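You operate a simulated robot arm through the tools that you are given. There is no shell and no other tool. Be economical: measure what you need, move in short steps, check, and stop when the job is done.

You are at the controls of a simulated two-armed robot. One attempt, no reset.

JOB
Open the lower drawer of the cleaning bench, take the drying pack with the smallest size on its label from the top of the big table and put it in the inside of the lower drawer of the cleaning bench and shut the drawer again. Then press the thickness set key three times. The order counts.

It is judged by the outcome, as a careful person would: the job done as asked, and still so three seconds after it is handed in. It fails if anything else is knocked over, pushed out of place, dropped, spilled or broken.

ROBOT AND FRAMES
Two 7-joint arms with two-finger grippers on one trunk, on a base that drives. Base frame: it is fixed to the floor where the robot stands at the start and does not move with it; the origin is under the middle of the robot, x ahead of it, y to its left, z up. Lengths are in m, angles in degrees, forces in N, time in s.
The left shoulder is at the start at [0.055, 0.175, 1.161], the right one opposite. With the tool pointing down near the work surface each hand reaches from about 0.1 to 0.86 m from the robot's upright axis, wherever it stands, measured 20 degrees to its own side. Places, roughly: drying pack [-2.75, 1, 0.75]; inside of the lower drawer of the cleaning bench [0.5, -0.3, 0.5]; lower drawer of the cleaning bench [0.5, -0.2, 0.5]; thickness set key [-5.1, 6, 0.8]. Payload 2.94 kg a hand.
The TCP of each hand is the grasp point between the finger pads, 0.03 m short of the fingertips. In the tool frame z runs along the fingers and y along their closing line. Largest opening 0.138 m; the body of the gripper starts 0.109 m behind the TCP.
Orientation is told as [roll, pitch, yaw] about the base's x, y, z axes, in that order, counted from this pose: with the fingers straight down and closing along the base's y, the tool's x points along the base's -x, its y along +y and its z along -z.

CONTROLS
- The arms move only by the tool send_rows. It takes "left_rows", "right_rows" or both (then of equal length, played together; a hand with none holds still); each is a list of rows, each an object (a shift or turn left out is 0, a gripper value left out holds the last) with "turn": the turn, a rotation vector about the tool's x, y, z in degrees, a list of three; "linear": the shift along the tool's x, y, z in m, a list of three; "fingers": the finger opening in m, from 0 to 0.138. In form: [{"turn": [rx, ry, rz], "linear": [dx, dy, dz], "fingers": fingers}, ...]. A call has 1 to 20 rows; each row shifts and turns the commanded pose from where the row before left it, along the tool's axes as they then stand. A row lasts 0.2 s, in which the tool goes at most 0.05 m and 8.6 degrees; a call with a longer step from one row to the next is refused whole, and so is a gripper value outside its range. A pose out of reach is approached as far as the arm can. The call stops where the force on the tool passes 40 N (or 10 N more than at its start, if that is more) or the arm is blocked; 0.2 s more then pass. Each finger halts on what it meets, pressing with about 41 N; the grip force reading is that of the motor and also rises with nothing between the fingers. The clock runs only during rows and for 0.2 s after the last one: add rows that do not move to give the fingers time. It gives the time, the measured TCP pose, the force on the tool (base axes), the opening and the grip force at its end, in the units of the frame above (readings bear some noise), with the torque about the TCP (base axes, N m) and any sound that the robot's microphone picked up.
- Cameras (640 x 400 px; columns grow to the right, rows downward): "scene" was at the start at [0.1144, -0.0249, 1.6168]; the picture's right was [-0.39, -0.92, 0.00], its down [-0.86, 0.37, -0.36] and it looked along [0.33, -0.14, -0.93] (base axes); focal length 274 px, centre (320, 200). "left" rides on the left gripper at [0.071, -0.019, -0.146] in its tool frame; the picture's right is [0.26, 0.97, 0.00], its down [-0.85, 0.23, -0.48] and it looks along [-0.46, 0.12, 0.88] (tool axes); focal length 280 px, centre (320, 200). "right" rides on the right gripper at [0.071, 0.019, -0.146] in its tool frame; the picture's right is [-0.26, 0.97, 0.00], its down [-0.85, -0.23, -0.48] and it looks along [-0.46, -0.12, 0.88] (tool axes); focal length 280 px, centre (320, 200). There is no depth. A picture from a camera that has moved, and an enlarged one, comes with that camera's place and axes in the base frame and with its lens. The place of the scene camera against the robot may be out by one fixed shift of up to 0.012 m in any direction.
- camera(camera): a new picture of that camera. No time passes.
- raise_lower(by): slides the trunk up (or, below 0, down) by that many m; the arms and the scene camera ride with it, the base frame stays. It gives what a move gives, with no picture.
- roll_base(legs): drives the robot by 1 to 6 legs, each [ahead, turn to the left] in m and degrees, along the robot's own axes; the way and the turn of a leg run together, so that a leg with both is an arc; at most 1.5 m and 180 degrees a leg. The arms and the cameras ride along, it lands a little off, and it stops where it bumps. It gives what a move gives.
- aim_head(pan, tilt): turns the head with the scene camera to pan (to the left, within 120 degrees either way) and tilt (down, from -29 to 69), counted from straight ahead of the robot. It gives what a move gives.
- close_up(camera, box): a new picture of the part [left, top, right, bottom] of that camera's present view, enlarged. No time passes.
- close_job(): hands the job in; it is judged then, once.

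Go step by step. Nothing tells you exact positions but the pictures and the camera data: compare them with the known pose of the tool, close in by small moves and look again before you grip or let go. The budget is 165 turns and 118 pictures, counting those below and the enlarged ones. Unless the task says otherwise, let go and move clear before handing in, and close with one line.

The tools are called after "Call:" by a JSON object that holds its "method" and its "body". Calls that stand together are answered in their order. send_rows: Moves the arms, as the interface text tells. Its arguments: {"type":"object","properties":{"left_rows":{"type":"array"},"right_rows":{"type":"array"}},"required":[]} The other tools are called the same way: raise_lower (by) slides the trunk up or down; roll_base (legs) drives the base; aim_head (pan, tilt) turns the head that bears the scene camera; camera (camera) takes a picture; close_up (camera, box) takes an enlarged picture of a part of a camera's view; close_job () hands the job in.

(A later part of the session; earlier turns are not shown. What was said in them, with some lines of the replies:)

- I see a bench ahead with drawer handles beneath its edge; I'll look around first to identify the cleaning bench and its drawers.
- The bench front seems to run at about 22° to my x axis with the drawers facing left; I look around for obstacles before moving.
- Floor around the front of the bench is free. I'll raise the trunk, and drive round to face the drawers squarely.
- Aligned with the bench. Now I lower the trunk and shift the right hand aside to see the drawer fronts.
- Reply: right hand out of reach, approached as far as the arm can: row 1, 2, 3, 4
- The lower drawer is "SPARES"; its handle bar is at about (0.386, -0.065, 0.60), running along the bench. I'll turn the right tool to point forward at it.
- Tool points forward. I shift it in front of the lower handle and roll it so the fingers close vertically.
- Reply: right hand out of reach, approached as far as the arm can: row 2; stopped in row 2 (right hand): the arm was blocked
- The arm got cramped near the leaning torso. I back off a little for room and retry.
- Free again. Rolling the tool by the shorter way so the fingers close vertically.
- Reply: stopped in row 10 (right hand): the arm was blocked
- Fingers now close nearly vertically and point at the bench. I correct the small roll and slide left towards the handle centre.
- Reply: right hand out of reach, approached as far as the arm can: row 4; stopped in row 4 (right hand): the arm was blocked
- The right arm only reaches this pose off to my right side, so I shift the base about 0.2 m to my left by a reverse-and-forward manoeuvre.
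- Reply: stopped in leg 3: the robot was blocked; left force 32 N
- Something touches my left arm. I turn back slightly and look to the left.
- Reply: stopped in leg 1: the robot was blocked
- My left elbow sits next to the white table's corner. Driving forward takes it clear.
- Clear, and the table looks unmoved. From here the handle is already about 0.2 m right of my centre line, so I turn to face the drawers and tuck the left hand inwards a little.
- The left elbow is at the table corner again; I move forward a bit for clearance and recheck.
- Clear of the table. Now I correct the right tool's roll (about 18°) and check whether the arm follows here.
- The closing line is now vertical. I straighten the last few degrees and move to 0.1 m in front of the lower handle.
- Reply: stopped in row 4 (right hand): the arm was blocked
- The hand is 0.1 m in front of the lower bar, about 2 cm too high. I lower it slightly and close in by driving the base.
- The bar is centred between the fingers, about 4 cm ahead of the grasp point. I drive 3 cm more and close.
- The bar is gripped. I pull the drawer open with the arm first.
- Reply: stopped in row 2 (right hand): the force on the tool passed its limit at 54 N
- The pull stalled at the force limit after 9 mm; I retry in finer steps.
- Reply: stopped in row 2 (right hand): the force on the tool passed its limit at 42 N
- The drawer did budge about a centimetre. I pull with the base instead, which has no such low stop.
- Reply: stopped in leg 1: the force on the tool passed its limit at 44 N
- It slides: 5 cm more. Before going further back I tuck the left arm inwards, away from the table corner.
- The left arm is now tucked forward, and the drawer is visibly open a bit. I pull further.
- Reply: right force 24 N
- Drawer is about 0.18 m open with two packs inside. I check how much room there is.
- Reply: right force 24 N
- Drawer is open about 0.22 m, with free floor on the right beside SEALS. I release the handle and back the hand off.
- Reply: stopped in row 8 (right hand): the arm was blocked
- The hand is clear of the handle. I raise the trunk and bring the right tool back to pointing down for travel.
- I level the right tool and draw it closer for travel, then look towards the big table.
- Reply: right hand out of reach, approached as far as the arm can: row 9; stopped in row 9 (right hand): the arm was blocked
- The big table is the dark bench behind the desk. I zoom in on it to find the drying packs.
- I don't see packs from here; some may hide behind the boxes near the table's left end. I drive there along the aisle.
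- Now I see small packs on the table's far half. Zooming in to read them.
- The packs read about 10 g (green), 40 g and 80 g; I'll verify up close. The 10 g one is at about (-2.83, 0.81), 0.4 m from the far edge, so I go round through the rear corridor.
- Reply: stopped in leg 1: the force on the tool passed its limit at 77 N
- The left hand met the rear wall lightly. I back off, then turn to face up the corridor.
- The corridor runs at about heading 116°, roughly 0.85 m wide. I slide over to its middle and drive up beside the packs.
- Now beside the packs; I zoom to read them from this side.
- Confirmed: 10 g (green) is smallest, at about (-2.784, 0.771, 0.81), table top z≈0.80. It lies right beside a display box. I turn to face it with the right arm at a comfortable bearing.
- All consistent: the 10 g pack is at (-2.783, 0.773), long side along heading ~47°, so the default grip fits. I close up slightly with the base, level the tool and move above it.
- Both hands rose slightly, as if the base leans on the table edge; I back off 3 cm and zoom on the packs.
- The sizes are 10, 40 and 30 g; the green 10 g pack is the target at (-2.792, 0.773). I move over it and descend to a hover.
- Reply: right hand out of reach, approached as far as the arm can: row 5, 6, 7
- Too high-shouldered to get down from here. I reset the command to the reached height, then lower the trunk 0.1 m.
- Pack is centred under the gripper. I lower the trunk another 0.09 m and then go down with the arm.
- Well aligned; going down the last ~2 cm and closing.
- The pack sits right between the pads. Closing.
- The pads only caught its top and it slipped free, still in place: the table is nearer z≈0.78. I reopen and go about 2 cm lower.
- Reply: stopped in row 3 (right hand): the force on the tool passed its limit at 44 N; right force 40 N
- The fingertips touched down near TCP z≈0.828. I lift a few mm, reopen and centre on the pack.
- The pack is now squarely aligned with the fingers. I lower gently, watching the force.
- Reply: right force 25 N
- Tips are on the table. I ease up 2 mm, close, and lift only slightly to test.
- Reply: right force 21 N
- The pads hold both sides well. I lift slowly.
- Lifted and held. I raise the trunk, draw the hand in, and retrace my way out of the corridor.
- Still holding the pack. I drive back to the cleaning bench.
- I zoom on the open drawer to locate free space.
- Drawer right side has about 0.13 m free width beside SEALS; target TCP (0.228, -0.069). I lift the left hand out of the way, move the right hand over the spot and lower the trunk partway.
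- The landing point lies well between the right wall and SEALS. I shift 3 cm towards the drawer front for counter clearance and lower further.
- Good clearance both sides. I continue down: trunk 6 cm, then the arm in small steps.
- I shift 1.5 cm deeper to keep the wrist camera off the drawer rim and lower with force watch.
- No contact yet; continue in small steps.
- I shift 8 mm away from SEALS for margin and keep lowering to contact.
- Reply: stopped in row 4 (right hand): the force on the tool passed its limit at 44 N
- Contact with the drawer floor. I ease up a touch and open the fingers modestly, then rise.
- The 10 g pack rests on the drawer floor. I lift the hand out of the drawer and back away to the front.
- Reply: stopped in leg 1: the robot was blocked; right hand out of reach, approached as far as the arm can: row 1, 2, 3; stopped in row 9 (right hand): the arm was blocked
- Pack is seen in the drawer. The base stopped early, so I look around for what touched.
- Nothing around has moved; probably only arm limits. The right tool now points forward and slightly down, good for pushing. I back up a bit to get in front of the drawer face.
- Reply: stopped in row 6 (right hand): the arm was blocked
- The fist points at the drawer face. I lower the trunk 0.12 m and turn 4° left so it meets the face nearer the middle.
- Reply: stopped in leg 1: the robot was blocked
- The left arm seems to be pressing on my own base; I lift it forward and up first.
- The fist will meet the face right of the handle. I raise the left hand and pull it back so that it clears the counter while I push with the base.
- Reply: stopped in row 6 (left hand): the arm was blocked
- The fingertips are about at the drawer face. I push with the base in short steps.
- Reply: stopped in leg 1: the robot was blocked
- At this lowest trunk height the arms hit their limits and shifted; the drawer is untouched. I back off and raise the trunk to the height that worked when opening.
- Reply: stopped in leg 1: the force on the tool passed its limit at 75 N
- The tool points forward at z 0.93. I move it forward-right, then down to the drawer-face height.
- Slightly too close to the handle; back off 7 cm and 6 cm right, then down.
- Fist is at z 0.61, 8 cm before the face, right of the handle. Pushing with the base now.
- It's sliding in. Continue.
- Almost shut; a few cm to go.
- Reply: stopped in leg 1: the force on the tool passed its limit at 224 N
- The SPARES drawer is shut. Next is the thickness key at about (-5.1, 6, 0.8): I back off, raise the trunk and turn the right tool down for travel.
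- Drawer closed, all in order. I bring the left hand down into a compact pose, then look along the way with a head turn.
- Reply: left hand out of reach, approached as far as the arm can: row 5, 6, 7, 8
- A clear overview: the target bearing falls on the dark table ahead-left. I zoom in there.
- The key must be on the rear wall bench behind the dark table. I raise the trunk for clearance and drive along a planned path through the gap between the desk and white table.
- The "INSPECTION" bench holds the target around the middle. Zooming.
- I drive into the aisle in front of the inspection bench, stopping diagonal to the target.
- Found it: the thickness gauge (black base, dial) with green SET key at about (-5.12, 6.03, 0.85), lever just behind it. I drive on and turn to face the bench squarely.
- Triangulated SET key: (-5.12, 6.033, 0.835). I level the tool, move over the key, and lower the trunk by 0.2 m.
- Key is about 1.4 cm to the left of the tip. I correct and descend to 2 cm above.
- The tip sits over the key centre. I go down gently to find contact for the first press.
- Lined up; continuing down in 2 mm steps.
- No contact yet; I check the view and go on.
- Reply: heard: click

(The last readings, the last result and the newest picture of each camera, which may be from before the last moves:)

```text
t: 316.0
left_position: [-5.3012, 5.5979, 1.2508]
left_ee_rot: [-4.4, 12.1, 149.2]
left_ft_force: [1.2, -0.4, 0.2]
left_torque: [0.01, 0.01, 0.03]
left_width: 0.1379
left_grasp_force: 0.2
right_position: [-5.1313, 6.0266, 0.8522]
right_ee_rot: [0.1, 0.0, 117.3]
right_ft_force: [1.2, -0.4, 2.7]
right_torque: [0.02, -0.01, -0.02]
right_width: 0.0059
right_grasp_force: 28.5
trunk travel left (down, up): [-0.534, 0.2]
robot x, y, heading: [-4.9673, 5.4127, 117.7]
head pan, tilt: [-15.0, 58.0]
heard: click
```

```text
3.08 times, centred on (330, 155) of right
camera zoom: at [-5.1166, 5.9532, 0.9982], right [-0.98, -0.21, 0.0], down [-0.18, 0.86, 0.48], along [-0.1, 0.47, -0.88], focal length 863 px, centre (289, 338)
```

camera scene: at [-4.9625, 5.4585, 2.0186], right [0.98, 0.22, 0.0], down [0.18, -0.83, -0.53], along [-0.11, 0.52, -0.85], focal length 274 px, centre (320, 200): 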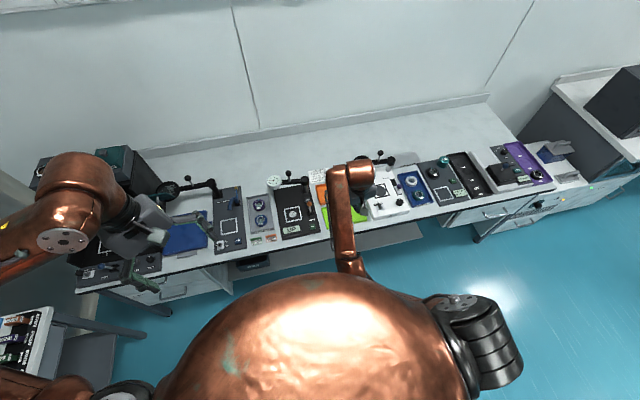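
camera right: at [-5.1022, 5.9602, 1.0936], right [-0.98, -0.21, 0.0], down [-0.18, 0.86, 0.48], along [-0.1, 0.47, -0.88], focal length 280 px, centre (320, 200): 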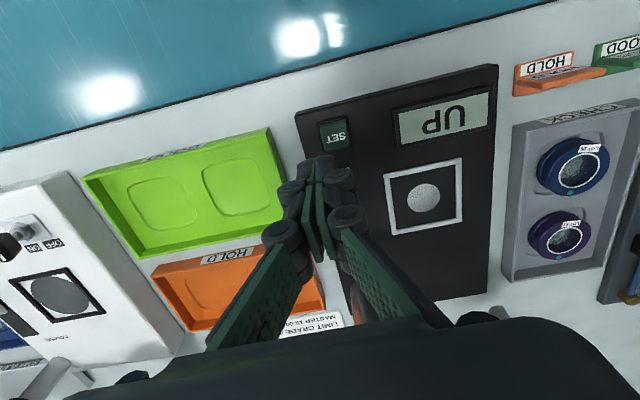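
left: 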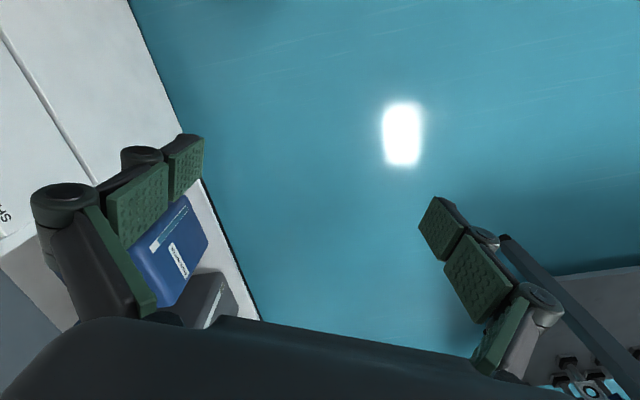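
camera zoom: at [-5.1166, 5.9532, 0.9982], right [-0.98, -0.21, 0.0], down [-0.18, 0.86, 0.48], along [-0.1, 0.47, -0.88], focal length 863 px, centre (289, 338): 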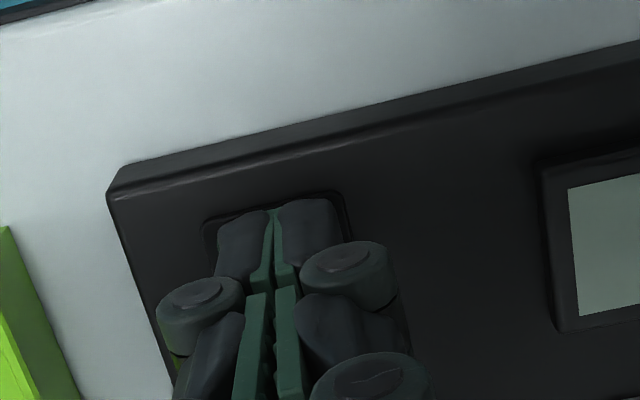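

A click was heard: press one. I lift 12 mm to release, then press again by the same amount.

Call:
{"method": "send_rows", "body": {"right_rows": [{"linear": [0, 0, -0.006]}, {"linear": [0, 0, -0.006]}, {"linear": [0, 0, 0]}, {"linear": [0, 0, 0]}]}}

Call:
{"method": "send_rows", "body": {"right_rows": [{"linear": [0, 0, 0.004]}, {"linear": [0, 0, 0.004]}, {"linear": [0, 0, 0.004]}, {"linear": [0, 0, 0]}]}}

```text
t: 317.0
left_position: [-5.3006, 5.5971, 1.2512]
left_ee_rot: [-4.3, 12.0, 149.2]
left_ft_force: [-0.5, -0.7, -0.1]
left_torque: [0.03, 0.0, -0.04]
left_width: 0.1379
left_grasp_force: 0.1
right_position: [-5.1308, 6.0261, 0.8641]
right_ee_rot: [0.0, 0.0, 117.3]
right_ft_force: [-0.6, -0.1, 0.2]
right_torque: [0.0, -0.01, 0.03]
right_width: 0.0001
right_grasp_force: 28.5
trunk travel left (down, up): [-0.534, 0.2]
robot x, y, heading: [-4.9658, 5.4134, 117.5]
head pan, tilt: [-15.0, 58.0]
```

```text
t: 318.0
left_position: [-5.3001, 5.5977, 1.2506]
left_ee_rot: [-4.3, 12.0, 149.3]
left_ft_force: [0.6, -0.3, 0.5]
left_torque: [0.01, -0.01, -0.02]
left_width: 0.1377
left_grasp_force: 0.1
right_position: [-5.1302, 6.0254, 0.8522]
right_ee_rot: [0.1, 0.0, 117.3]
right_ft_force: [-0.7, -0.4, 3.0]
right_torque: [-0.01, 0.04, 0.04]
right_width: 0.0058
right_grasp_force: 28.1
trunk travel left (down, up): [-0.534, 0.2]
robot x, y, heading: [-4.9621, 5.4126, 117.5]
head pan, tilt: [-15.0, 58.0]
heard: click
```

Second click heard. Once more in the same way, then lift clear.

Call:
{"method": "send_rows", "body": {"right_rows": [{"linear": [0, 0, -0.006]}, {"linear": [0, 0, -0.006]}, {"linear": [0, 0, 0]}, {"linear": [0, 0, 0]}]}}

Call:
{"method": "send_rows", "body": {"right_rows": [{"linear": [0, 0, 0.004]}, {"linear": [0, 0, 0.004]}, {"linear": [0, 0, 0.004]}, {"linear": [0, 0, 0]}]}}

Call:
{"method": "send_rows", "body": {"right_rows": [{"linear": [0, 0, -0.006]}, {"linear": [0, 0, -0.02]}, {"linear": [0, 0, -0.04]}, {"linear": [0, 0, -0.04]}, {"linear": [0, 0, -0.04]}]}}

Call:
{"method": "camera", "body": {"camera": "right"}}

```text
t: 319.0
left_position: [-5.3013, 5.597, 1.2506]
left_ee_rot: [-4.3, 11.9, 149.2]
left_ft_force: [0.0, -0.8, 0.3]
left_torque: [-0.01, 0.04, -0.03]
left_width: 0.138
left_grasp_force: 0.1
right_position: [-5.1307, 6.0263, 0.8651]
right_ee_rot: [0.1, 0.1, 117.3]
right_ft_force: [1.6, 0.2, -0.7]
right_torque: [-0.05, -0.01, -0.01]
right_width: 0.0
right_grasp_force: 28.6
trunk travel left (down, up): [-0.534, 0.2]
robot x, y, heading: [-4.9635, 5.4114, 117.5]
head pan, tilt: [-15.0, 58.0]
```

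```text
t: 320.0
left_position: [-5.3017, 5.5971, 1.2505]
left_ee_rot: [-4.4, 12.0, 149.2]
left_ft_force: [-0.2, -1.4, 0.3]
left_torque: [0.01, 0.01, 0.02]
left_width: 0.1381
left_grasp_force: 0.1
right_position: [-5.1315, 6.0255, 0.8518]
right_ee_rot: [0.1, 0.0, 117.3]
right_ft_force: [0.1, 1.6, 2.7]
right_torque: [0.01, -0.01, 0.01]
right_width: 0.0059
right_grasp_force: 28.5
trunk travel left (down, up): [-0.534, 0.2]
robot x, y, heading: [-4.9641, 5.4105, 117.5]
head pan, tilt: [-15.0, 58.0]
heard: click
```

```text
t: 321.2
left_position: [-5.303, 5.5969, 1.2496]
left_ee_rot: [-4.4, 12.1, 149.2]
left_ft_force: [-0.1, 0.0, -0.6]
left_torque: [0.02, -0.08, 0.02]
left_width: 0.1379
left_grasp_force: 0.0
right_position: [-5.1317, 6.0257, 1.0007]
right_ee_rot: [0.0, 0.1, 117.2]
right_ft_force: [0.6, 0.0, 0.1]
right_torque: [0.02, -0.02, -0.01]
right_width: 0.0
right_grasp_force: 28.3
trunk travel left (down, up): [-0.534, 0.2]
robot x, y, heading: [-4.9611, 5.4106, 117.6]
head pan, tilt: [-15.0, 58.0]
```

```text
10 pictures are left
camera right: at [-5.1168, 5.9526, 1.1466], right [-0.98, -0.21, 0.0], down [-0.18, 0.86, 0.47], along [-0.1, 0.46, -0.88], focal length 280 px, centre (320, 200)
```

right: 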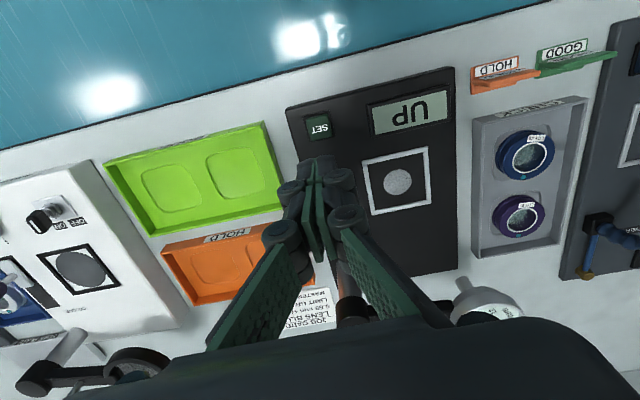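

Three presses gave three clicks, the hand is clear and nothing around the gauge has moved, so I hand in.

Call:
{"method": "close_job", "body": {}}

```text
The job is handed in.
```

I put the 10 g drying pack, the smallest of the three on the big table (10, 30 and 40 g), in the lower "SPARES" drawer of the cleaning bench and shut the drawer. I then pressed the thickness gauge's SET key three times and heard three clicks. On the way my left arm bumped the white table and my left hand touched the rear wall, and the drawer was pushed hard against its stop, but I saw nothing out of place in the pictures.
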